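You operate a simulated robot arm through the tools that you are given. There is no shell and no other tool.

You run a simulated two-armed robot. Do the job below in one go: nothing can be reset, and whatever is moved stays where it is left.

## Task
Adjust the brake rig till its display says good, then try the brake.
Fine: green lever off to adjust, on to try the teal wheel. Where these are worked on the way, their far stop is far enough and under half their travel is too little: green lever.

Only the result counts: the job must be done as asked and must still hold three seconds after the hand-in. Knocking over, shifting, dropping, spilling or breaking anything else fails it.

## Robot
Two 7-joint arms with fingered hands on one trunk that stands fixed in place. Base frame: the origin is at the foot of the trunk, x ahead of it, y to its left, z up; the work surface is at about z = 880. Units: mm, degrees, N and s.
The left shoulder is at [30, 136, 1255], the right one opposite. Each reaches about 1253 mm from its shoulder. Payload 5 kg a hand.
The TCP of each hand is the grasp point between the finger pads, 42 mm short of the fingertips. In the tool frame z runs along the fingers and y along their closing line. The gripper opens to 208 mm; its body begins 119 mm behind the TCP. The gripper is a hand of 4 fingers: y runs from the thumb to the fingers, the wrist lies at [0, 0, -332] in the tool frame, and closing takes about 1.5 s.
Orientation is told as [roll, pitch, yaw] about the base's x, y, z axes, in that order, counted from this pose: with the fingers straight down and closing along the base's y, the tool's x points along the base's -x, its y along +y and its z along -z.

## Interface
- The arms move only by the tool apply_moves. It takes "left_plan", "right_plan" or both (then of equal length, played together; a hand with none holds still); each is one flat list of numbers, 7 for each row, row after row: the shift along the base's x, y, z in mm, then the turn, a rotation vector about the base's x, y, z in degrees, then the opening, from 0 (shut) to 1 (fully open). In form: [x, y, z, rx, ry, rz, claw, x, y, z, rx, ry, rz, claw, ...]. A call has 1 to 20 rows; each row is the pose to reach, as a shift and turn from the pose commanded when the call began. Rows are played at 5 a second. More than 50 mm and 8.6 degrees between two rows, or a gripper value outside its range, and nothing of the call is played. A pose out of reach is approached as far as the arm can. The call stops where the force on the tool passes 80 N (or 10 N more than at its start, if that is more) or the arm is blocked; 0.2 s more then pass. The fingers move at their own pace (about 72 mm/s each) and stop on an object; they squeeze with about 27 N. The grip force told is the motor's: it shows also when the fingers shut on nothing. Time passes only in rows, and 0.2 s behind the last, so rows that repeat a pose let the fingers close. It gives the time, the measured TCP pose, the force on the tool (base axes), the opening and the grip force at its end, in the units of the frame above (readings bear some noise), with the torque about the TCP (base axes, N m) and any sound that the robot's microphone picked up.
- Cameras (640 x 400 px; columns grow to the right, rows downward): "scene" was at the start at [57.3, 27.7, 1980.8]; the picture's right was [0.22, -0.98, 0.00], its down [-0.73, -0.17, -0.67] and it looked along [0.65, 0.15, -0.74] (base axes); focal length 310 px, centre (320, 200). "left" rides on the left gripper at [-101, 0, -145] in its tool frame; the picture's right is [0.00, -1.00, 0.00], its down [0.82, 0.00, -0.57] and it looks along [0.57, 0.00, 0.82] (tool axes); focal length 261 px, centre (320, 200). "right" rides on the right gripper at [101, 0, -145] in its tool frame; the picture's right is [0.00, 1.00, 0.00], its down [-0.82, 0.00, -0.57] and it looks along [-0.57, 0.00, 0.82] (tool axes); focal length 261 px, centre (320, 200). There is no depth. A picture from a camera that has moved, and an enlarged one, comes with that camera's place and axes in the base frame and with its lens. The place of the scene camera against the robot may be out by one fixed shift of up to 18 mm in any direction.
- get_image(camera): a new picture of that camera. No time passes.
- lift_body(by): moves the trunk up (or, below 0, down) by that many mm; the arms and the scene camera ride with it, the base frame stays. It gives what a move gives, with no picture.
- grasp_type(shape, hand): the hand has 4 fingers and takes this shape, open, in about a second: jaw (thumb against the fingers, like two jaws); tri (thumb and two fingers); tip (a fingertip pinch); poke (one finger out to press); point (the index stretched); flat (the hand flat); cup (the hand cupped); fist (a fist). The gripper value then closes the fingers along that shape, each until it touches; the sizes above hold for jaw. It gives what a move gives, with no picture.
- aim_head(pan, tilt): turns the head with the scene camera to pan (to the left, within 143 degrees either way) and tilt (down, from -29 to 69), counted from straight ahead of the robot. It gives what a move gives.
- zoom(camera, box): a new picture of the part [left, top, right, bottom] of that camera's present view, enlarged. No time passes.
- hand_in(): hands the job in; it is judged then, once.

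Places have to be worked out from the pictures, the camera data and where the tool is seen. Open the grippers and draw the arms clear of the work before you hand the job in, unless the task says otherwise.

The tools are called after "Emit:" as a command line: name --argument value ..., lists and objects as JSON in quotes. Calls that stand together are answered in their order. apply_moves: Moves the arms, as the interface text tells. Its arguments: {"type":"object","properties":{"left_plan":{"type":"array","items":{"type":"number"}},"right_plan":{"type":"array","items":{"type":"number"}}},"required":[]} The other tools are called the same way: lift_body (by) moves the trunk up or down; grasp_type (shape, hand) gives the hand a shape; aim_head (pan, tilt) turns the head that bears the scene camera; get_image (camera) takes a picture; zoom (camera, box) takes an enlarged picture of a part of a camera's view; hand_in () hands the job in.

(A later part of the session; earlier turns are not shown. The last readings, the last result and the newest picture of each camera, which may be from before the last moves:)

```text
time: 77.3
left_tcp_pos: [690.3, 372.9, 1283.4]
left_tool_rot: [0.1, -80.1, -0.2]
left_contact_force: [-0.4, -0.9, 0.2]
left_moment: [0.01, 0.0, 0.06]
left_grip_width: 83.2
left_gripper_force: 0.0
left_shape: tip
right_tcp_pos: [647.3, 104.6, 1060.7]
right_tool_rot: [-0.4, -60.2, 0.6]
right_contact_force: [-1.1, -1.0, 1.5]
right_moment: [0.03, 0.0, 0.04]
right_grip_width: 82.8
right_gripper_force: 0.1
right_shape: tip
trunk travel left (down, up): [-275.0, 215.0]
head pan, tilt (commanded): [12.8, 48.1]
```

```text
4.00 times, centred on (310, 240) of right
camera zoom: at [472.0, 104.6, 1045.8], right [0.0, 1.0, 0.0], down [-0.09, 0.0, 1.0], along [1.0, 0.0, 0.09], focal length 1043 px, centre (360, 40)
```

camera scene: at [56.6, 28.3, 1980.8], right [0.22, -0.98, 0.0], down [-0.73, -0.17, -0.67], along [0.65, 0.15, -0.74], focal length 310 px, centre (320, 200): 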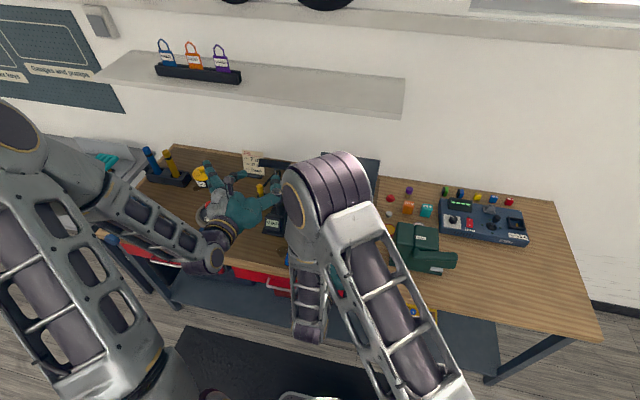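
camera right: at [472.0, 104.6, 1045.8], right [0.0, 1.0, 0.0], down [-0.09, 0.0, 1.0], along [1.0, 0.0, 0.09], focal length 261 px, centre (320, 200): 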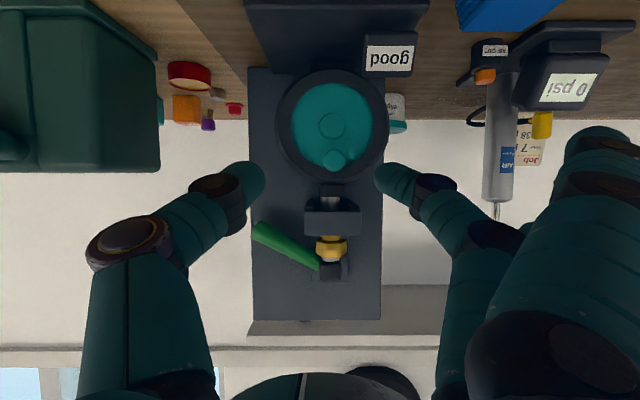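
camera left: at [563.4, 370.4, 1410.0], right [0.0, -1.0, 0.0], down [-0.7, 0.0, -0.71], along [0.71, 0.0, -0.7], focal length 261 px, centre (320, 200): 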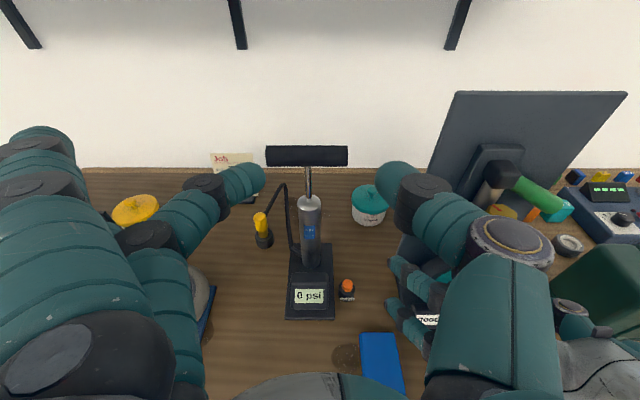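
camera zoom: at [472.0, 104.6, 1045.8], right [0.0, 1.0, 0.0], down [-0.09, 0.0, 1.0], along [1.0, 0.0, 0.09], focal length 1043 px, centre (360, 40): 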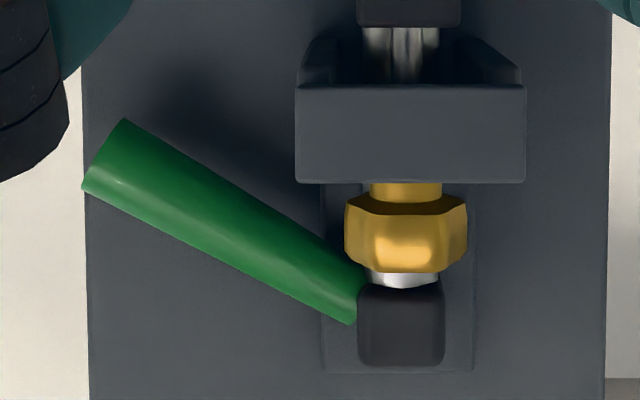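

The pad is firmly on the ring and the lever is fully down. I reshape to a closed jaw with fingers level and rolled 90°, so a stiff finger side can push the peg.

Emit:
grasp_type --shape "jaw" --hand "right"

Emit:
apply_moves --right_plan '[0, -10, 8, 0, -7.5, 0, 0.6, 0, -20, 16, 0, -15, 0, 0.3, 0, -30, 24, 0, -22.5, 0, 0.1, 0, -40, 30, 0, -30, 0, 0, 0, -40, 30, 0, -30, 0, 0]'

Emit:
apply_moves --right_plan '[0, 0, 0, -7.5, 0, 0, 0, 0, 0, 0, -15, 0, 0, 0, 0, 0, 0, -22.5, 0, 0, 0, 0, 0, 0, -30, 0, 0, 0, 0, 0, 0, -37.5, 0, 0, 0, 0, 0, 0, -45, 0, 0, 0, 0, 0, 0, -52.5, 0, 0, 0, 0, 0, 0, -60, 0, 0, 0, 0, 0, 0, -67.5, 0, 0, 0, 0, 0, 0, -75, 0, 0, 0, 0, 0, 0, -82.5, 0, 0, 0, 0, 0, 0, -90, 0, 0, 0]'

Emit:
get_image --camera "right"

Emit:
get_image --camera "left"

```text
time: 78.2
left_tcp_pos: [691.2, 374.4, 1282.6]
left_tool_rot: [0.0, -80.1, 0.0]
left_contact_force: [-0.3, 0.8, -0.3]
left_moment: [0.04, 0.01, -0.01]
left_grip_width: 83.2
left_gripper_force: 0.1
left_shape: tip
right_tcp_pos: [648.5, 106.4, 1060.3]
right_tool_rot: [-0.5, -60.0, 0.6]
right_contact_force: [-0.3, -0.2, 0.3]
right_moment: [0.03, 0.0, -0.02]
right_grip_width: 207.7
right_gripper_force: 0.0
right_shape: jaw
trunk travel left (down, up): [-275.0, 215.0]
head pan, tilt (commanded): [12.8, 48.1]
```

```text
time: 79.4
left_tcp_pos: [692.0, 373.8, 1283.4]
left_tool_rot: [0.0, -79.9, 0.0]
left_contact_force: [-0.6, -0.4, -0.5]
left_moment: [-0.03, 0.0, 0.0]
left_grip_width: 83.2
left_gripper_force: 0.2
left_shape: tip
right_tcp_pos: [648.2, 64.1, 1089.9]
right_tool_rot: [-128.3, -89.6, 128.5]
right_contact_force: [-0.2, -0.2, 0.2]
right_moment: [-0.02, -0.02, 0.02]
right_grip_width: 46.0
right_gripper_force: 0.1
right_shape: jaw
trunk travel left (down, up): [-275.0, 215.0]
head pan, tilt (commanded): [12.8, 48.1]
```

```text
time: 82.0
left_tcp_pos: [690.8, 374.2, 1282.6]
left_tool_rot: [-0.1, -80.0, 0.1]
left_contact_force: [-0.2, -0.6, 0.3]
left_moment: [0.03, 0.03, -0.02]
left_grip_width: 83.1
left_gripper_force: 0.1
left_shape: tip
right_tcp_pos: [647.9, 64.5, 1089.7]
right_tool_rot: [-89.7, 0.5, 90.1]
right_contact_force: [-0.5, 0.4, 0.5]
right_moment: [-0.01, -0.02, -0.01]
right_grip_width: 0.2
right_gripper_force: 27.2
right_shape: jaw
trunk travel left (down, up): [-275.0, 215.0]
head pan, tilt (commanded): [12.8, 48.1]
```

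```text
taken
camera right: at [502.9, -35.9, 1091.7], right [0.0, 0.0, -1.0], down [-0.57, 0.82, 0.0], along [0.82, 0.57, 0.0], focal length 261 px, centre (320, 200)
```

right: 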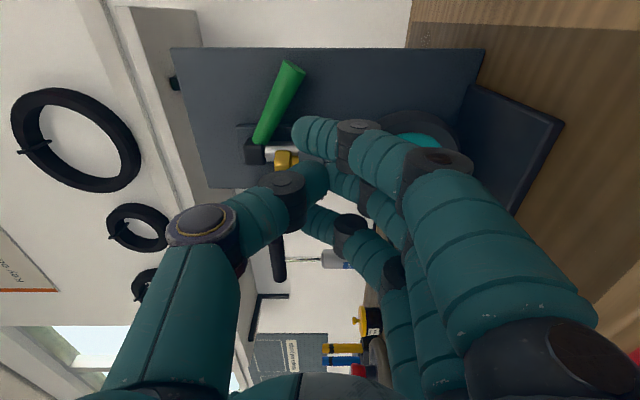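

```text
taken
camera left: at [564.4, 374.3, 1408.4], right [0.0, -1.0, 0.0], down [-0.71, 0.0, -0.71], along [0.71, 0.0, -0.71], focal length 261 px, centre (320, 200)
```

left: 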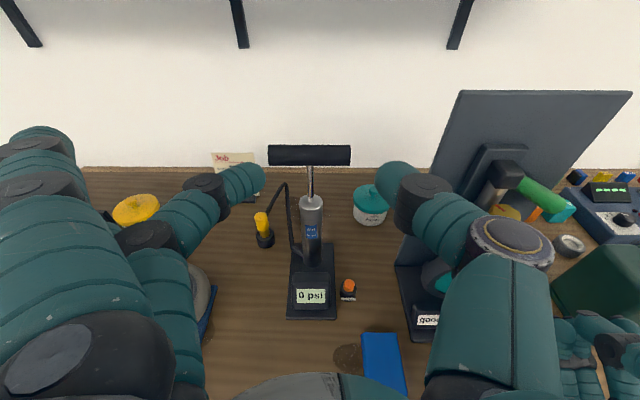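

Closed fingers: the far finger's side (+y) will be about 43 mm left of the TCP and level with it. I move to the −y side of the peg and advance alongside it without contact.

Emit:
apply_moves --right_plan '[0, -8, -30, 0, 0, 0, 0, 0, -16, -60, 0, 0, 0, 0, 30, -16, -60, 0, 0, 0, 0, 60, -16, -60, 0, 0, 0, 0, 86, -16, -60, 0, 0, 0, 0]'

Emit:
get_image --camera "right"

Emit:
get_image --camera "scene"

```text
time: 83.2
left_tcp_pos: [692.6, 373.4, 1281.4]
left_tool_rot: [0.0, -80.1, 0.0]
left_contact_force: [0.1, -1.4, -0.4]
left_moment: [-0.01, -0.05, 0.04]
left_grip_width: 83.0
left_gripper_force: 0.1
left_shape: tip
right_tcp_pos: [733.6, 48.4, 1030.2]
right_tool_rot: [-89.7, 0.3, 90.3]
right_contact_force: [0.5, 0.5, 0.1]
right_moment: [0.01, -0.01, -0.01]
right_grip_width: 0.0
right_gripper_force: 27.1
right_shape: jaw
trunk travel left (down, up): [-275.0, 215.0]
head pan, tilt (commanded): [12.8, 48.1]
```

```text
taken
camera right: at [589.5, -51.8, 1031.3], right [0.0, 0.0, -1.0], down [-0.57, 0.82, 0.0], along [0.82, 0.57, 0.0], focal length 261 px, centre (320, 200)
```

right: 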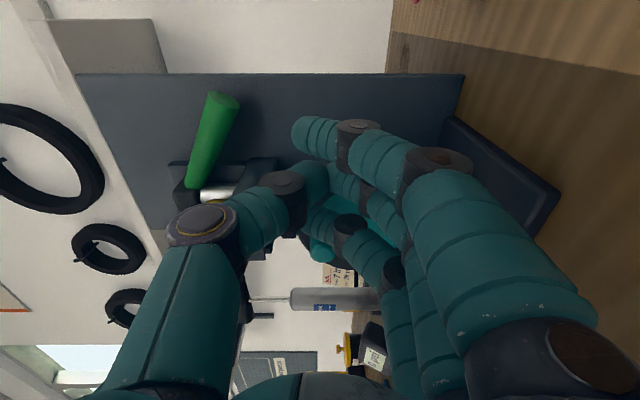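

```text
taken
camera scene: at [58.3, 27.6, 1980.7], right [0.22, -0.98, 0.0], down [-0.73, -0.17, -0.67], along [0.65, 0.15, -0.75], focal length 310 px, centre (320, 200)
```

scene: 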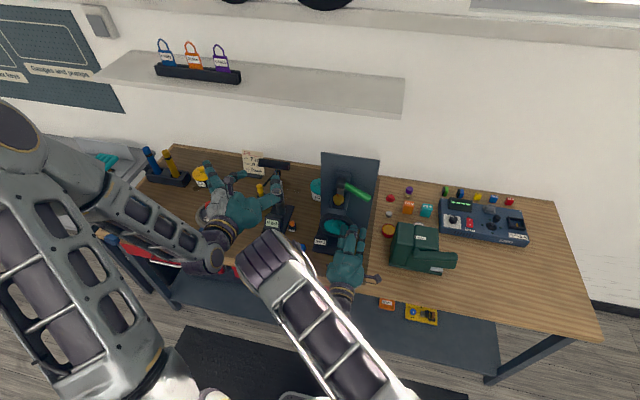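

Emit:
zoom --camera "right" --box '[270, 140, 400, 290]'

Emit:
zoom --camera "scene" --box '[305, 185, 385, 265]'

```text
2.67 times, centred on (335, 215) of right
camera zoom: at [589.5, -51.8, 1031.3], right [0.0, 0.0, -1.0], down [-0.57, 0.82, 0.0], along [0.82, 0.57, 0.0], focal length 695 px, centre (280, 160)
```

zoom: 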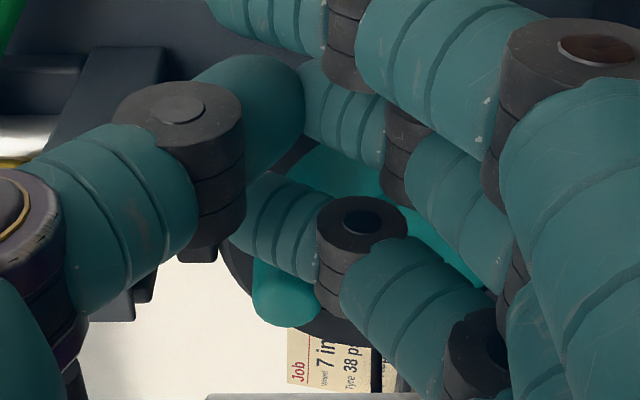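

```text
5.00 times, centred on (345, 225) of scene
camera zoom: at [58.3, 27.6, 1980.7], right [0.22, -0.98, 0.0], down [-0.73, -0.17, -0.67], along [0.65, 0.15, -0.75], focal length 1552 px, centre (195, 75)
```

zoom: 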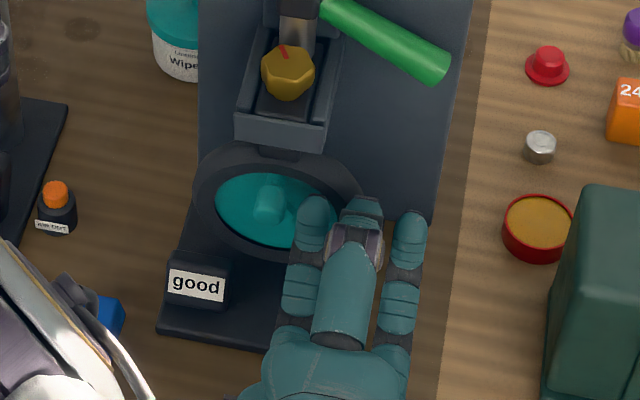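

The scene camera shows the outer finger beside the teal peg, display "good". I push +y in small steps until contact and then firmly.

Emit:
apply_moves --right_plan '[2, 5, 0, 0, 0, 0, 0, 2, 10, 0, 0, 0, 0, 0, 2, 14, 0, 0, 0, 0, 0, 2, 17, 0, 0, 0, 0, 0, 2, 20, 0, 0, 0, 0, 0]'

Emit:
zoom --camera "scene" --box '[305, 185, 385, 265]'

```text
time: 84.4
left_tcp_pos: [691.5, 370.9, 1283.5]
left_tool_rot: [0.5, -79.9, -0.7]
left_contact_force: [-0.2, 0.2, 0.3]
left_moment: [0.01, -0.02, 0.0]
left_grip_width: 83.0
left_gripper_force: 0.1
left_shape: tip
right_tcp_pos: [736.0, 63.2, 1028.9]
right_tool_rot: [-89.8, 0.5, 89.8]
right_contact_force: [0.0, -27.5, 1.1]
right_moment: [0.02, -0.04, -0.51]
right_grip_width: 0.1
right_gripper_force: 27.3
right_shape: jaw
trunk travel left (down, up): [-275.0, 215.0]
head pan, tilt (commanded): [12.8, 48.1]
```

```text
5.00 times, centred on (345, 225) of scene
camera zoom: at [57.3, 24.3, 1980.8], right [0.22, -0.98, 0.0], down [-0.73, -0.16, -0.67], along [0.65, 0.15, -0.74], focal length 1552 px, centre (195, 75)
```

zoom: 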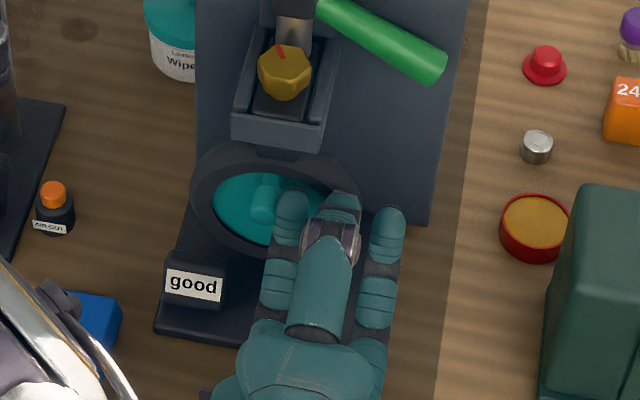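

Contact at 27 N with the peg. I keep pushing in small steps (the wheel's arc allows slight downward drift).

Emit:
apply_moves --right_plan '[0, 3, 0, 0, 0, 0, 0, 0, 6, 0, 0, 0, 0, 0, 0, 9, 0, 0, 0, 0, 0, 0, 12, 0, 0, 0, 0, 0]'

Emit:
zoom --camera "scene" --box '[305, 185, 385, 265]'

```text
time: 85.4
left_tcp_pos: [691.1, 369.3, 1284.4]
left_tool_rot: [1.4, -80.0, -1.3]
left_contact_force: [0.5, 0.6, -1.3]
left_moment: [0.04, -0.01, -0.04]
left_grip_width: 83.1
left_gripper_force: 0.1
left_shape: tip
right_tcp_pos: [734.5, 66.7, 1029.8]
right_tool_rot: [-89.9, 0.2, 89.1]
right_contact_force: [1.5, -73.9, 2.7]
right_moment: [-0.12, -0.05, -1.43]
right_grip_width: 0.0
right_gripper_force: 27.0
right_shape: jaw
trunk travel left (down, up): [-275.0, 215.0]
head pan, tilt (commanded): [12.8, 48.1]
```

```text
5.00 times, centred on (345, 225) of scene
camera zoom: at [57.2, 19.5, 1980.8], right [0.22, -0.98, 0.0], down [-0.73, -0.16, -0.67], along [0.65, 0.15, -0.74], focal length 1552 px, centre (195, 75)
```

zoom: 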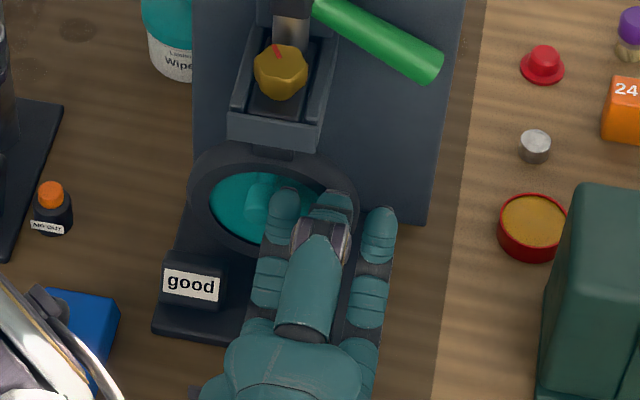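

About 74 N (≈3 N·m) on the peg and the wheel doesn't turn: the brake holds. I keep the load on for a bit to make it a proper trial, then ease off.

Emit:
apply_moves --right_plan '[0, -1, 0, 0, 0, 0, 0, 0, -1, 0, 0, 0, 0, 0, 0, -1, 0, 0, 0, 0, 0, 0, -1, 0, 0, 0, 0, 0, 0, -1, 0, 0, 0, 0, 0, 0, -1, 0, 0, 0, 0, 0]'

Emit:
zoom --camera "scene" --box '[310, 190, 370, 240]'

Emit:
get_image --camera "right"

```text
time: 86.8
left_tcp_pos: [691.0, 369.2, 1284.8]
left_tool_rot: [1.2, -80.0, -1.2]
left_contact_force: [-0.6, -0.2, -0.4]
left_moment: [0.01, -0.01, 0.02]
left_grip_width: 83.0
left_gripper_force: 0.1
left_shape: tip
right_tcp_pos: [735.7, 68.7, 1030.5]
right_tool_rot: [-89.9, 0.3, 89.3]
right_contact_force: [3.4, -62.7, 3.1]
right_moment: [-0.08, -0.1, -1.22]
right_grip_width: 0.2
right_gripper_force: 27.4
right_shape: jaw
trunk travel left (down, up): [-275.0, 215.0]
head pan, tilt (commanded): [12.8, 48.1]
```

```text
8.00 times, centred on (340, 215) of scene
camera zoom: at [57.3, 21.0, 1980.8], right [0.22, -0.98, 0.0], down [-0.73, -0.16, -0.67], along [0.65, 0.15, -0.74], focal length 2483 px, centre (160, 80)
```

zoom: 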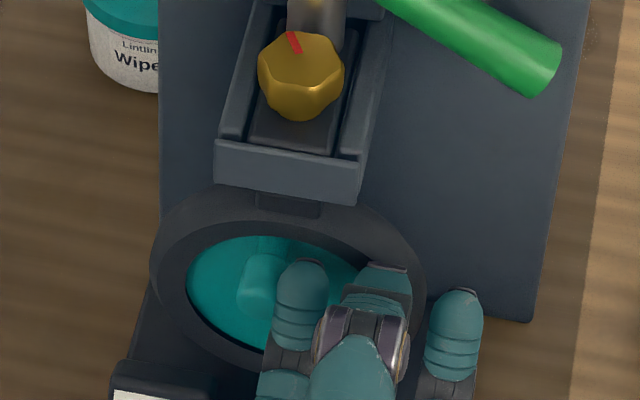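

```text
taken
camera right: at [589.0, -29.4, 1030.9], right [0.0, 0.0, -1.0], down [-0.56, 0.83, 0.0], along [0.83, 0.56, 0.0], focal length 261 px, centre (320, 200)
```

right: 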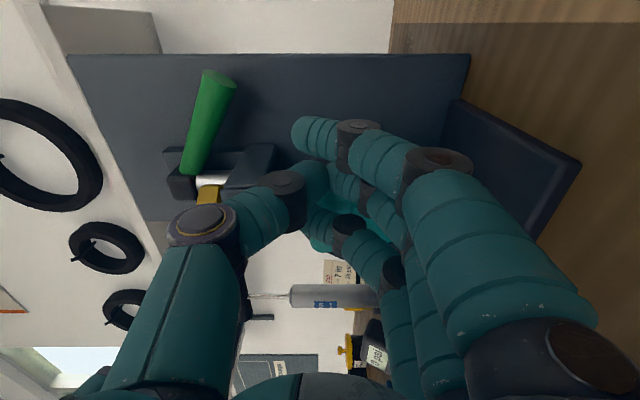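

Under sustained load the TCP crept ~2 mm while force fell – the wheel may be slipping slowly. I keep the load on with slow advance and watch.

Emit:
apply_moves --right_plan '[0, 1, 0, 0, 0, 0, 0, 0, 1.5, 0, 0, 0, 0, 0, 0, 2, 0, 0, 0, 0, 0, 0, 2.5, 0, 0, 0, 0, 0, 0, 3, 0, 0, 0, 0, 0, 0, 3, 0, 0, 0, 0, 0, 0, 3.5, 0, 0, 0, 0, 0, 0, 4, 0, 0, 0, 0, 0, 0, 4, 0, 0, 0, 0, 0, 0, 4, 0, 0, 0, 0, 0]'

Emit:
zoom --camera "scene" --box '[310, 190, 370, 240]'

```text
time: 89.0
left_tcp_pos: [691.8, 368.9, 1285.1]
left_tool_rot: [1.2, -79.9, -1.3]
left_contact_force: [-1.0, 0.2, 0.5]
left_moment: [-0.03, 0.01, -0.02]
left_grip_width: 82.6
left_gripper_force: 0.1
left_shape: tip
right_tcp_pos: [733.5, 71.8, 1030.3]
right_tool_rot: [-89.9, 0.2, 89.2]
right_contact_force: [-0.1, -66.4, 3.5]
right_moment: [-0.13, -0.06, -1.22]
right_grip_width: 0.0
right_gripper_force: 26.9
right_shape: jaw
trunk travel left (down, up): [-275.0, 215.0]
head pan, tilt (commanded): [12.8, 48.1]
```

```text
8.00 times, centred on (340, 215) of scene
camera zoom: at [57.1, 20.6, 1980.8], right [0.22, -0.98, 0.0], down [-0.73, -0.16, -0.67], along [0.65, 0.15, -0.74], focal length 2483 px, centre (160, 80)
```

zoom: 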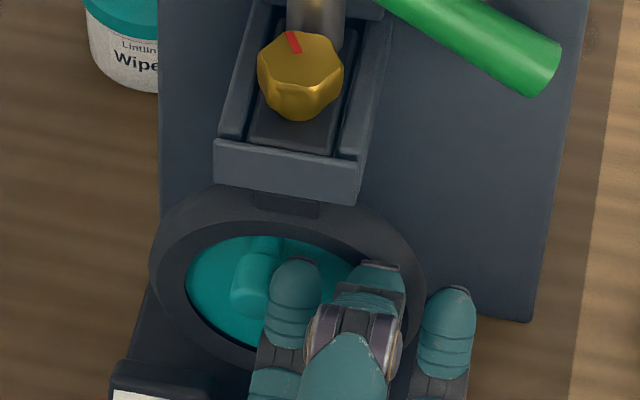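

The peg has visibly moved left: the wheel slips against the brake at ≈65 N. I keep turning it steadily along its arc.

Emit:
apply_moves --right_plan '[0, 1.5, -0.3, 0, 0, 0, 0, 0, 3, -0.6, 0, 0, 0, 0, 0, 4.5, -1, 0, 0, 0, 0, 0, 6, -1.5, 0, 0, 0, 0, 0, 7.5, -2, 0, 0, 0, 0, 0, 9, -2.5, 0, 0, 0, 0, 0, 10.5, -3.1, 0, 0, 0, 0, 0, 12, -3.8, 0, 0, 0, 0, 0, 13.5, -4.6, 0, 0, 0, 0, 0, 15, -5.5, 0, 0, 0, 0, 0, 16.5, -6.4, 0, 0, 0, 0, 0, 18, -7.4, 0, 0, 0, 0]'

Emit:
zoom --camera "scene" --box '[310, 190, 370, 240]'

```text
time: 91.6
left_tcp_pos: [691.1, 369.2, 1284.4]
left_tool_rot: [1.5, -80.0, -1.5]
left_contact_force: [0.3, -0.3, -0.5]
left_moment: [0.03, -0.05, -0.01]
left_grip_width: 83.1
left_gripper_force: 0.1
left_shape: tip
right_tcp_pos: [737.1, 85.6, 1024.2]
right_tool_rot: [-90.0, 0.2, 88.9]
right_contact_force: [6.0, -77.3, 9.9]
right_moment: [0.33, -0.13, -1.49]
right_grip_width: 0.0
right_gripper_force: 27.2
right_shape: jaw
trunk travel left (down, up): [-275.0, 215.0]
head pan, tilt (commanded): [12.8, 48.1]
```

```text
8.00 times, centred on (340, 215) of scene
camera zoom: at [57.1, 19.3, 1980.9], right [0.22, -0.98, 0.0], down [-0.73, -0.16, -0.67], along [0.65, 0.15, -0.74], focal length 2483 px, centre (160, 80)
```

zoom: 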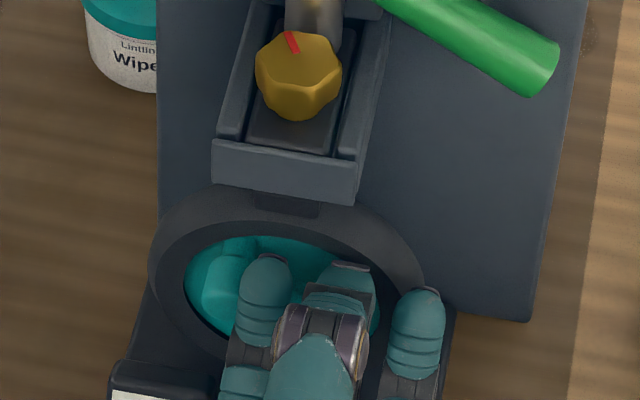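

The wheel has now turned roughly 30° against the brake. To turn it further with better leverage, I back off, raise the finger to the upper-right of the peg, and push along the tangent (left and down).

Emit:
apply_moves --right_plan '[-2, -10, 0, 0, 0, 0, 0, -4, -22, 0, 0, 0, 0, 0, -5, -26, 9, 0, 0, 0, 0, -5, -26, 18.5, 0, 0, 0, 0, -5, -16, 18.5, 0, 0, 0, 0, -5, -8, 18.5, 0, 0, 0, 0]'

Emit:
zoom --camera "scene" --box '[310, 190, 370, 240]'

```text
time: 93.0
left_tcp_pos: [690.4, 373.9, 1283.7]
left_tool_rot: [0.1, -80.0, -0.1]
left_contact_force: [-0.2, 0.2, 0.6]
left_moment: [0.0, 0.02, 0.05]
left_grip_width: 83.2
left_gripper_force: 0.2
left_shape: tip
right_tcp_pos: [729.5, 94.9, 1041.3]
right_tool_rot: [-89.9, 0.3, 90.2]
right_contact_force: [-5.5, -1.2, 0.7]
right_moment: [0.02, 0.03, 0.2]
right_grip_width: 0.0
right_gripper_force: 26.5
right_shape: jaw
trunk travel left (down, up): [-275.0, 215.0]
head pan, tilt (commanded): [12.8, 48.1]
```

```text
8.00 times, centred on (340, 215) of scene
camera zoom: at [56.6, 27.3, 1980.8], right [0.22, -0.98, 0.0], down [-0.73, -0.17, -0.67], along [0.65, 0.15, -0.74], focal length 2483 px, centre (160, 80)
```

zoom: 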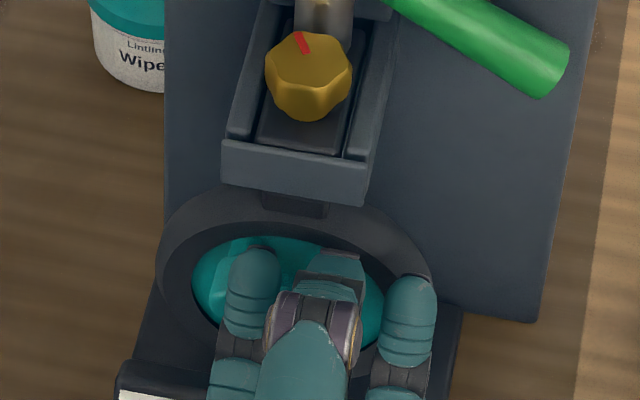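

Light touch in x only; I pull back 4 mm and push along the tangent (left-down).

Emit:
apply_moves --right_plan '[-4, 0, 0, 0, 0, 0, 0, -4, 2.6, -2.1, 0, 0, 0, 0, -4, 5.2, -4.2, 0, 0, 0, 0, -4, 7.8, -6.3, 0, 0, 0, 0, -4, 10.4, -8.4, 0, 0, 0, 0, -4, 13, -10.5, 0, 0, 0, 0]'

Emit:
zoom --camera "scene" --box '[310, 190, 370, 240]'

```text
time: 94.4
left_tcp_pos: [690.8, 374.8, 1283.4]
left_tool_rot: [0.0, -80.0, 0.0]
left_contact_force: [-0.4, 0.3, 0.2]
left_moment: [-0.01, 0.02, 0.0]
left_grip_width: 83.1
left_gripper_force: 0.1
left_shape: tip
right_tcp_pos: [725.4, 107.1, 1030.2]
right_tool_rot: [-89.9, 0.3, 90.2]
right_contact_force: [-4.7, -2.7, 5.2]
right_moment: [0.15, -0.14, 0.14]
right_grip_width: 0.1
right_gripper_force: 26.6
right_shape: jaw
trunk travel left (down, up): [-275.0, 215.0]
head pan, tilt (commanded): [12.8, 48.1]
```

```text
8.00 times, centred on (340, 215) of scene
camera zoom: at [56.3, 27.7, 1980.8], right [0.22, -0.98, 0.0], down [-0.73, -0.17, -0.67], along [0.65, 0.15, -0.74], focal length 2483 px, centre (160, 80)
```

zoom: 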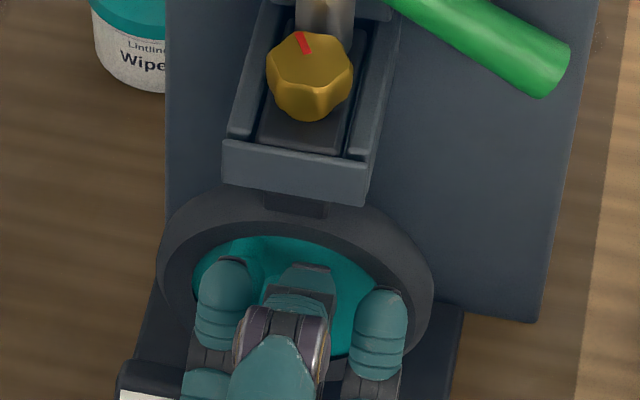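

The finger slid in front of the peg's end (it reaches less far than assumed). I back off in x and look again.

Emit:
apply_moves --right_plan '[-15, 0, 0, 0, 0, 0, 0, -30, -10, 10, 0, 0, 0, 0, -40, -35, 15, 0, 0, 0, 0, -40, -60, 15, 0, 0, 0, 0]'

Emit:
zoom --camera "scene" --box '[310, 190, 370, 240]'

Emit:
get_image --camera "right"

```text
time: 95.4
left_tcp_pos: [690.6, 373.0, 1282.7]
left_tool_rot: [0.1, -79.9, 0.0]
left_contact_force: [0.2, 0.4, 0.6]
left_moment: [-0.02, 0.01, 0.04]
left_grip_width: 82.9
left_gripper_force: 0.1
left_shape: tip
right_tcp_pos: [687.7, 45.8, 1045.0]
right_tool_rot: [-89.8, 0.3, 90.2]
right_contact_force: [1.5, 0.4, -0.3]
right_moment: [-0.01, -0.06, 0.02]
right_grip_width: 0.2
right_gripper_force: 27.0
right_shape: jaw
trunk travel left (down, up): [-275.0, 215.0]
head pan, tilt (commanded): [12.8, 48.1]
```

```text
8.00 times, centred on (340, 215) of scene
camera zoom: at [57.7, 27.1, 1980.7], right [0.22, -0.97, 0.0], down [-0.73, -0.17, -0.67], along [0.65, 0.15, -0.74], focal length 2483 px, centre (160, 80)
```

zoom: 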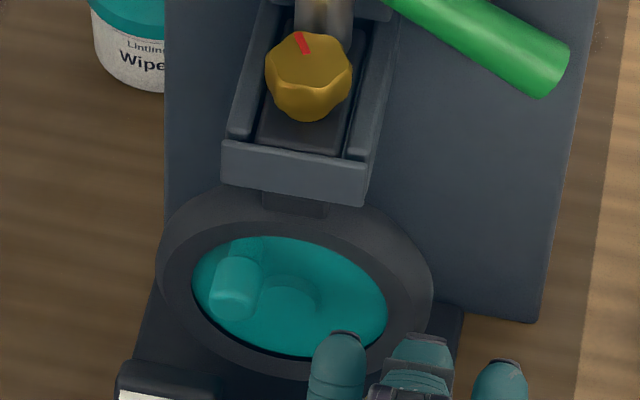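

```text
taken
camera right: at [542.1, -54.2, 1046.5], right [0.0, 0.0, -1.0], down [-0.57, 0.82, 0.0], along [0.82, 0.57, 0.0], focal length 261 px, centre (320, 200)
```

right: 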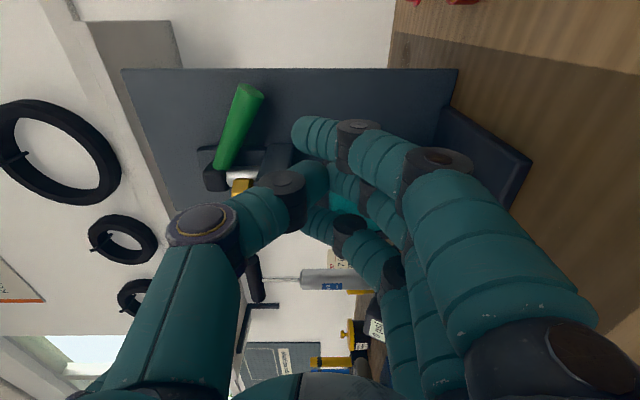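

The wheel has turned about 40° (peg now upper-left) with the brake on. I'll add more rotation: reposition above-right of the peg with deeper reach and push along its arc.

Emit:
apply_moves --right_plan '[0, 20, -3, 0, 0, 0, 0, 0, 40, -5, 0, 0, 0, 0, 25, 40, -5, 0, 0, 0, 0, 50, 40, -5, 0, 0, 0, 0, 50, 46, -6, 0, 0, 0, 0]'

Emit:
zoom --camera "scene" --box '[310, 190, 370, 240]'

```text
time: 96.6
left_tcp_pos: [690.7, 370.3, 1283.6]
left_tool_rot: [0.5, -79.9, -0.5]
left_contact_force: [0.8, -0.2, 0.0]
left_moment: [0.0, -0.01, 0.03]
left_grip_width: 83.0
left_gripper_force: 0.1
left_shape: tip
right_tcp_pos: [735.6, 87.0, 1039.0]
right_tool_rot: [-89.8, 0.4, 89.8]
right_contact_force: [-7.3, -25.2, 2.6]
right_moment: [-0.2, 0.05, 0.01]
right_grip_width: 0.0
right_gripper_force: 27.0
right_shape: jaw
trunk travel left (down, up): [-275.0, 215.0]
head pan, tilt (commanded): [12.8, 48.1]
```

```text
8.00 times, centred on (340, 215) of scene
camera zoom: at [56.2, 24.1, 1980.9], right [0.22, -0.98, 0.0], down [-0.73, -0.16, -0.67], along [0.65, 0.15, -0.74], focal length 2483 px, centre (160, 80)
```

zoom: 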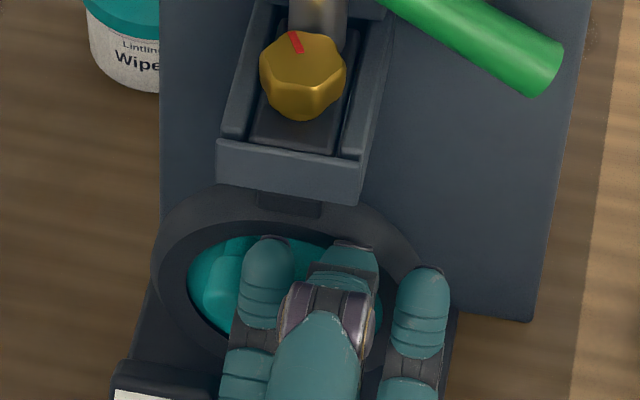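

Contact on the peg's right side again (25 N). I push on along the arc, leftwards and down.

Emit:
apply_moves --right_plan '[0, 2.2, -1, 0, 0, 0, 0, 0, 4.4, -2, 0, 0, 0, 0, 0, 6.6, -3.2, 0, 0, 0, 0, 0, 8.8, -4.6, 0, 0, 0, 0, 0, 11, -6, 0, 0, 0, 0, 0, 13.2, -7.6, 0, 0, 0, 0, 0, 15.4, -9.2, 0, 0, 0, 0, 0, 17.6, -11, 0, 0, 0, 0, 0, 19.8, -12.8, 0, 0, 0, 0, 0, 22, -14.6, 0, 0, 0, 0]'

Emit:
zoom --camera "scene" --box '[310, 190, 370, 240]'

```text
time: 98.8
left_tcp_pos: [689.1, 373.8, 1284.1]
left_tool_rot: [0.1, -80.1, -0.1]
left_contact_force: [-0.1, -0.5, -0.2]
left_moment: [0.01, 0.01, 0.03]
left_grip_width: 82.9
left_gripper_force: 0.0
left_shape: tip
right_tcp_pos: [736.7, 115.7, 1025.3]
right_tool_rot: [-89.9, 0.3, 90.3]
right_contact_force: [-16.6, -4.2, 9.4]
right_moment: [0.35, -0.25, 0.47]
right_grip_width: 0.1
right_gripper_force: 27.2
right_shape: jaw
trunk travel left (down, up): [-275.0, 215.0]
head pan, tilt (commanded): [12.8, 48.1]
```

```text
8.00 times, centred on (340, 215) of scene
camera zoom: at [54.6, 27.3, 1980.8], right [0.22, -0.98, 0.0], down [-0.73, -0.17, -0.67], along [0.65, 0.15, -0.74], focal length 2483 px, centre (160, 80)
```

zoom: 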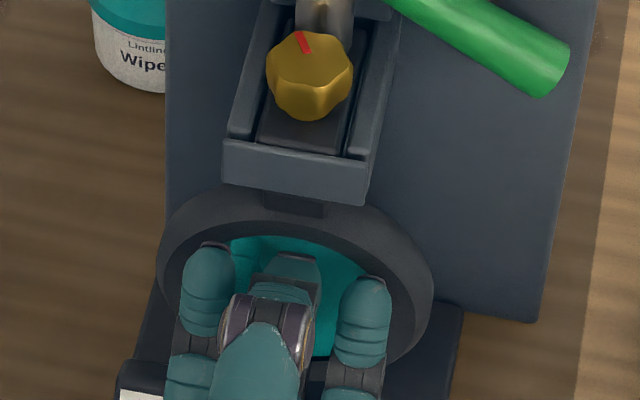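

The finger slipped over the peg's end again. I back away and check the wheel angle.

Emit:
apply_moves --right_plan '[-15, 0, 0, 0, 0, 0, 0, -35, 0, 5, 0, 0, 0, 0, -60, -10, 10, 0, 0, 0, 0, -80, -40, 15, 0, 0, 0, 0, -80, -75, 25, 0, 0, 0, 0]'

Emit:
zoom --camera "scene" --box '[310, 190, 370, 240]'

Emit:
zoom --camera "scene" --box '[305, 145, 385, 255]'

```text
time: 100.0
left_tcp_pos: [691.8, 373.3, 1282.9]
left_tool_rot: [0.0, -79.9, -0.1]
left_contact_force: [0.4, -0.5, -0.7]
left_moment: [-0.02, 0.02, 0.03]
left_grip_width: 82.9
left_gripper_force: 0.2
left_shape: tip
right_tcp_pos: [654.8, 39.1, 1048.7]
right_tool_rot: [-89.7, 0.2, 90.2]
right_contact_force: [0.5, -0.5, 0.1]
right_moment: [-0.01, -0.03, 0.03]
right_grip_width: 0.0
right_gripper_force: 27.0
right_shape: jaw
trunk travel left (down, up): [-275.0, 215.0]
head pan, tilt (commanded): [12.8, 48.1]
```

```text
8.00 times, centred on (340, 215) of scene
camera zoom: at [57.9, 26.9, 1980.7], right [0.22, -0.97, 0.0], down [-0.73, -0.17, -0.67], along [0.65, 0.15, -0.74], focal length 2483 px, centre (160, 80)
```

zoom: 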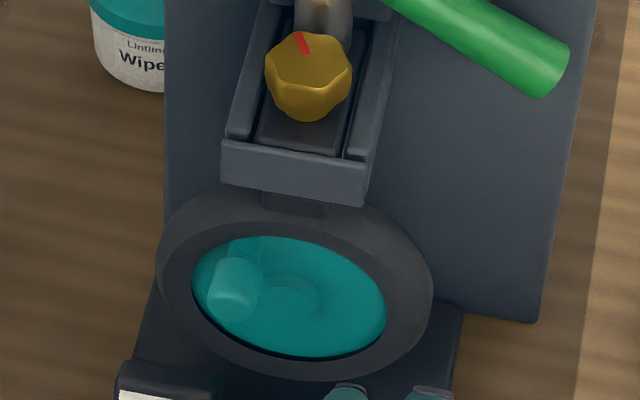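

```text
3.64 times, centred on (345, 200) of scene
camera zoom: at [57.9, 26.9, 1980.7], right [0.22, -0.97, 0.0], down [-0.73, -0.17, -0.67], along [0.65, 0.15, -0.74], focal length 1129 px, centre (229, 200)
```

zoom: 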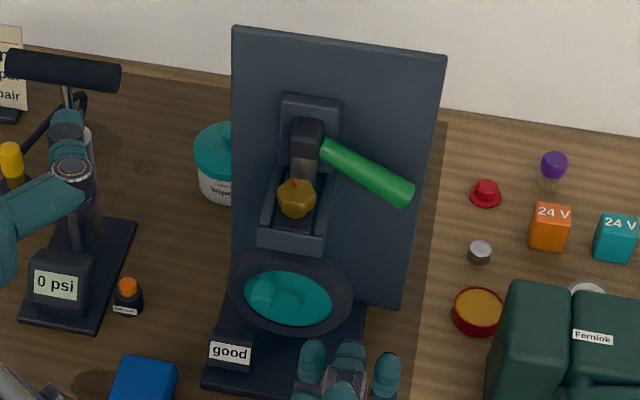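

The wheel is now at about 43°. To turn it clearly further I'll press from above: unroll the hand, then use a closed pinch tilted 45° to push the peg down-left.

Emit:
apply_moves --right_plan '[0, 4, 5, 7.5, 0, 0, 0, 0, 8, 10, 15, 0, 0, 0, 0, 12, 15, 22.5, 0, 0, 0, 0, 16, 20, 30, 0, 0, 0, 0, 20, 25, 37.5, 0, 0, 0, 0, 24, 30, 45, 0, 0, 0, 0, 28, 35, 52.5, 0, 0, 0, 0, 32, 40, 60, 0, 0, 0, 0, 36, 45, 67.5, 0, 0, 0, 0, 40, 50, 75, 0, 0, 0, 0, 44, 55, 82.5, 0, 0, 0, 0, 48, 60, 90, 0, 0, 0]'

Emit:
apply_moves --right_plan '[0, 5, 5, 0, 7.5, 0, 0, 0, 10, 10, 0, 15, 0, 0, 0, 15, 15, 0, 22.5, 0, 0, 0, 20, 20, 0, 30, 0, 0, 0, 25, 25, 0, 37.5, 0, 0, 0, 30, 30, 0, 45, 0, 0]'

Emit:
grasp_type --shape "tip" --hand "right"

Emit:
apply_moves --right_plan '[0, 0, 0, 0, 0, 0, 0.6, 0, 0, 0, 0, 0, 0, 0.3, 0, 0, 0, 0, 0, 0, 0, 0, 0, 0, 0, 0, 0, 0, 0, 0, 0, 0, 0, 0, 0, 0, 0, 0, 0, 0, 0, 0, 0, 0, 0, 0, 0, 0, 0, 0, 0, 0, 0, 0, 0, 0]'

Emit:
get_image --camera "right"

Emit:
get_image --camera "scene"

```text
time: 102.6
left_tcp_pos: [692.2, 373.5, 1282.7]
left_tool_rot: [0.0, -80.0, 0.0]
left_contact_force: [0.2, -0.4, 1.3]
left_moment: [-0.03, 0.01, 0.02]
left_grip_width: 83.0
left_gripper_force: 0.1
left_shape: tip
right_tcp_pos: [656.5, 89.3, 1108.9]
right_tool_rot: [-114.1, -89.9, 114.3]
right_contact_force: [0.3, -0.4, 0.2]
right_moment: [-0.01, -0.01, 0.04]
right_grip_width: 0.0
right_gripper_force: 27.6
right_shape: jaw
trunk travel left (down, up): [-275.0, 215.0]
head pan, tilt (commanded): [12.8, 48.1]
```

```text
time: 104.0
left_tcp_pos: [690.5, 373.9, 1282.9]
left_tool_rot: [0.1, -80.0, -0.1]
left_contact_force: [-0.1, 0.1, -0.3]
left_moment: [0.01, 0.01, 0.05]
left_grip_width: 82.8
left_gripper_force: 0.2
left_shape: tip
right_tcp_pos: [656.2, 118.7, 1139.0]
right_tool_rot: [-0.1, -45.0, 0.5]
right_contact_force: [-0.4, -1.0, -0.7]
right_moment: [0.01, -0.08, 0.01]
right_grip_width: 0.2
right_gripper_force: 26.6
right_shape: jaw
trunk travel left (down, up): [-275.0, 215.0]
head pan, tilt (commanded): [12.8, 48.1]
```

```text
time: 104.9
left_tcp_pos: [692.3, 373.9, 1283.6]
left_tool_rot: [0.0, -80.0, -0.1]
left_contact_force: [0.0, -0.5, 0.0]
left_moment: [0.04, 0.0, -0.02]
left_grip_width: 83.0
left_gripper_force: 0.0
left_shape: tip
right_tcp_pos: [657.0, 119.5, 1140.3]
right_tool_rot: [-0.2, -45.2, 0.3]
right_contact_force: [0.6, 0.0, 0.3]
right_moment: [0.01, 0.02, -0.02]
right_grip_width: 207.9
right_gripper_force: 0.1
right_shape: tip
trunk travel left (down, up): [-275.0, 215.0]
head pan, tilt (commanded): [12.8, 48.1]
```

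```text
time: 106.7
left_tcp_pos: [691.6, 374.5, 1283.3]
left_tool_rot: [0.0, -80.1, 0.0]
left_contact_force: [-0.1, 0.5, 0.0]
left_moment: [0.01, 0.02, 0.0]
left_grip_width: 82.9
left_gripper_force: 0.0
left_shape: tip
right_tcp_pos: [655.4, 119.0, 1139.7]
right_tool_rot: [-0.2, -45.1, 0.4]
right_contact_force: [-0.3, -0.3, -0.6]
right_moment: [-0.02, -0.03, 0.01]
right_grip_width: 0.0
right_gripper_force: 19.3
right_shape: tip
trunk travel left (down, up): [-275.0, 215.0]
head pan, tilt (commanded): [12.8, 48.1]
```

```text
taken
camera right: at [482.5, 118.4, 1171.2], right [0.0, 1.0, 0.0], down [0.17, 0.0, 0.98], along [0.98, 0.0, -0.17], focal length 261 px, centre (320, 200)
```

right: 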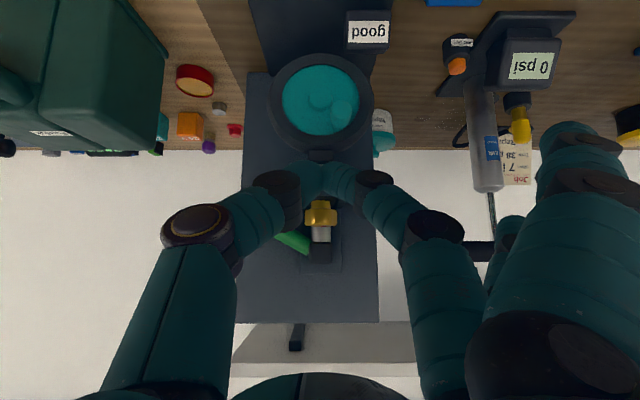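

```text
taken
camera scene: at [57.3, 27.9, 1980.8], right [0.22, -0.98, 0.0], down [-0.73, -0.17, -0.67], along [0.65, 0.15, -0.74], focal length 310 px, centre (320, 200)
```

scene: 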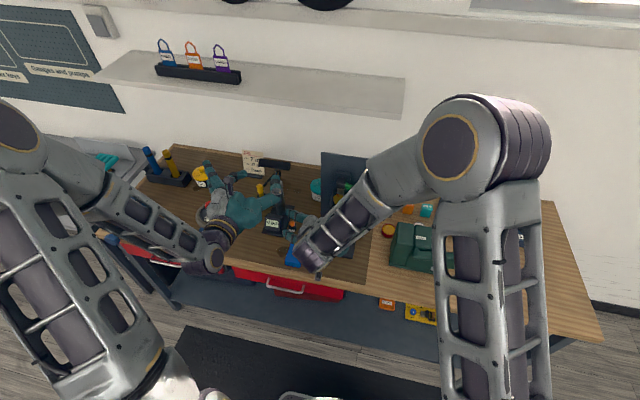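

Emit:
zoom --camera "right" --box '[260, 40, 390, 200]'

```text
2.50 times, centred on (325, 120) of right
camera zoom: at [482.5, 118.4, 1171.2], right [0.0, 1.0, 0.0], down [0.17, 0.0, 0.98], along [0.98, 0.0, -0.17], focal length 652 px, centre (308, 400)
```

zoom: 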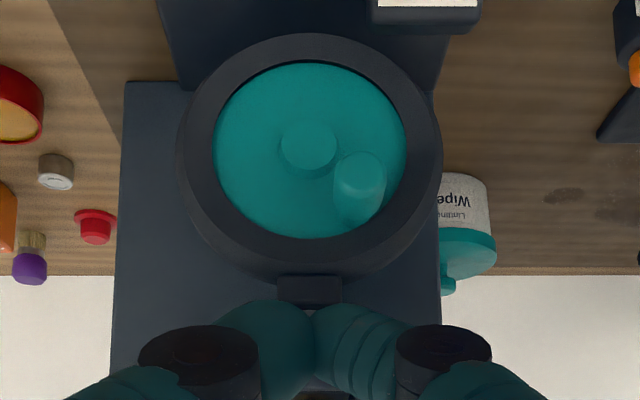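

From this view the peg is at about 32–35° of turn. I'll pinch the peg again from this 45° posture (a firmer hold that can't slip off) and drag it further around with more force.

Emit:
apply_moves --right_plan '[0, 0, 0, 0, 0, 0, 0.2, 0, 0, 0, 0, 0, 0, 0.4, 0, 0, 0, 0, 0, 0, 0.4, 25, 10, -30, 0, 0, 0, 0.4, 50, 19, -60, 0, 0, 0, 0.4, 68, 21, -79, 0, 0, 0, 0.4, 78, 21.5, -89, 0, 0, 0, 0.4]'

Emit:
get_image --camera "right"

Emit:
zoom --camera "right" --box '[230, 60, 430, 220]'

```text
time: 108.3
left_tcp_pos: [691.6, 374.4, 1282.8]
left_tool_rot: [-0.1, -80.0, 0.0]
left_contact_force: [0.4, -0.5, 0.2]
left_moment: [0.0, -0.03, -0.04]
left_grip_width: 83.2
left_gripper_force: 0.2
left_shape: tip
right_tcp_pos: [734.2, 139.7, 1048.3]
right_tool_rot: [-0.2, -45.1, 0.3]
right_contact_force: [1.1, -0.1, -0.9]
right_moment: [-0.02, 0.01, -0.04]
right_grip_width: 82.4
right_gripper_force: 0.1
right_shape: tip
trunk travel left (down, up): [-275.0, 215.0]
head pan, tilt (commanded): [12.8, 48.1]
```

```text
taken
camera right: at [561.0, 139.8, 1081.0], right [0.0, 1.0, 0.0], down [0.17, 0.0, 0.98], along [0.98, 0.0, -0.17], focal length 261 px, centre (320, 200)
```

right: 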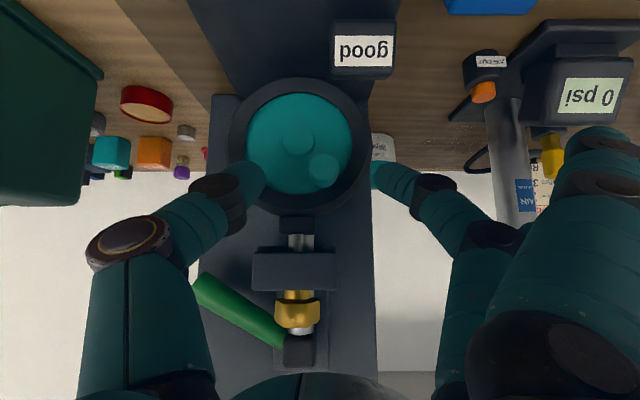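

```text
2.50 times, centred on (330, 140) of right
camera zoom: at [561.0, 139.8, 1081.0], right [0.0, 1.0, 0.0], down [0.17, 0.0, 0.98], along [0.98, 0.0, -0.17], focal length 652 px, centre (295, 350)
```

zoom: 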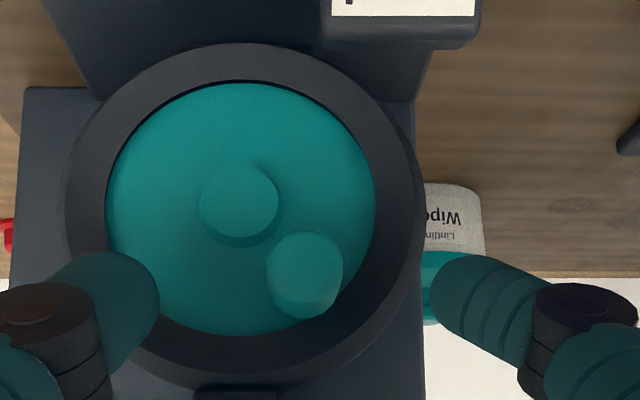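

Display still "good"; the peg end is at ≈[750,143,1022]. I advance the last few mm along the finger direction and close on it.

Emit:
apply_moves --right_plan '[5, 1, -5, 0, 0, 0, 0.4, 9, 2, -9, 0, 0, 0, 0.3, 9, 2, -9, 0, 0, 0, 0.12, 9, 2, -9, 0, 0, 0, 0, 9, 2, -9, 0, 0, 0, 0, 9, 2, -9, 0, 0, 0, 0, 9, 2, -9, 0, 0, 0, 0]'

Emit:
zoom --camera "right" --box '[230, 60, 430, 220]'

```text
time: 109.9
left_tcp_pos: [692.1, 375.5, 1282.1]
left_tool_rot: [0.0, -80.0, 0.0]
left_contact_force: [0.2, 0.0, -0.4]
left_moment: [0.0, 0.01, -0.01]
left_grip_width: 83.3
left_gripper_force: 0.1
left_shape: tip
right_tcp_pos: [742.9, 141.8, 1039.8]
right_tool_rot: [-0.3, -45.1, 0.5]
right_contact_force: [1.7, 0.7, -1.6]
right_moment: [0.0, -0.01, 0.05]
right_grip_width: 18.0
right_gripper_force: 27.2
right_shape: tip
trunk travel left (down, up): [-275.0, 215.0]
head pan, tilt (commanded): [12.8, 48.1]
```

```text
2.50 times, centred on (330, 140) of right
camera zoom: at [569.9, 141.6, 1071.7], right [0.0, 1.0, 0.0], down [0.17, 0.0, 0.98], along [0.98, 0.0, -0.17], focal length 652 px, centre (295, 350)
```

zoom: 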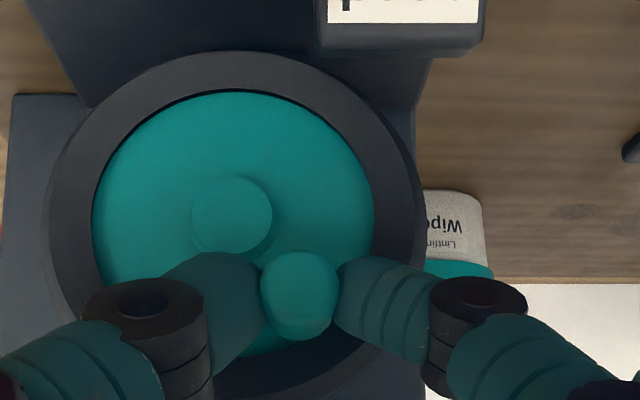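

Peg pinched. I drag it along the arc (left then down) with enough lead to overcome the brake friction.

Emit:
apply_moves --right_plan '[0, 3, -2, 0, 0, 0, 0, 0, 6, -4, 0, 0, 0, 0, 0, 9, -6, 0, 0, 0, 0, 0, 11.5, -8.5, 0, 0, 0, 0, 0, 13.5, -11.5, 0, 0, 0, 0, 0, 15.5, -14.6, 0, 0, 0, 0, 0, 17, -18, 0, 0, 0, 0, 0, 18.3, -21.8, 0, 0, 0, 0]'

Emit:
zoom --camera "right" --box '[230, 60, 430, 220]'

```text
time: 111.7
left_tcp_pos: [691.8, 373.4, 1282.4]
left_tool_rot: [0.3, -80.0, -0.3]
left_contact_force: [0.4, 0.0, -0.6]
left_moment: [0.01, -0.05, -0.03]
left_grip_width: 83.2
left_gripper_force: 0.0
left_shape: tip
right_tcp_pos: [740.5, 157.2, 1013.0]
right_tool_rot: [0.0, -44.6, 0.4]
right_contact_force: [-6.0, -21.5, -21.6]
right_moment: [0.4, 0.35, -0.43]
right_grip_width: 10.7
right_gripper_force: 27.2
right_shape: tip
trunk travel left (down, up): [-275.0, 215.0]
head pan, tilt (commanded): [12.8, 48.1]
```

```text
2.50 times, centred on (330, 140) of right
camera zoom: at [567.0, 157.6, 1047.0], right [0.0, 1.0, 0.0], down [0.18, 0.0, 0.98], along [0.98, 0.0, -0.18], focal length 652 px, centre (295, 350)
```

zoom: 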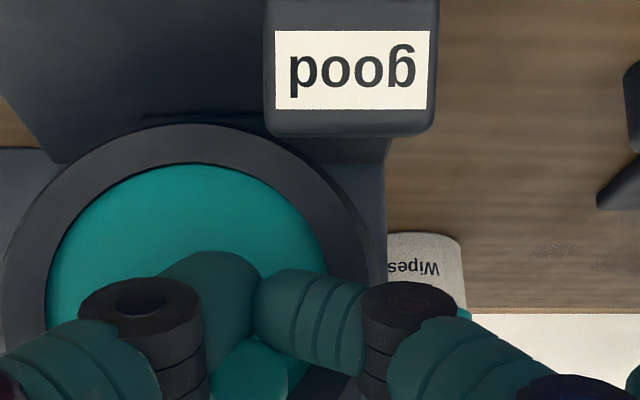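

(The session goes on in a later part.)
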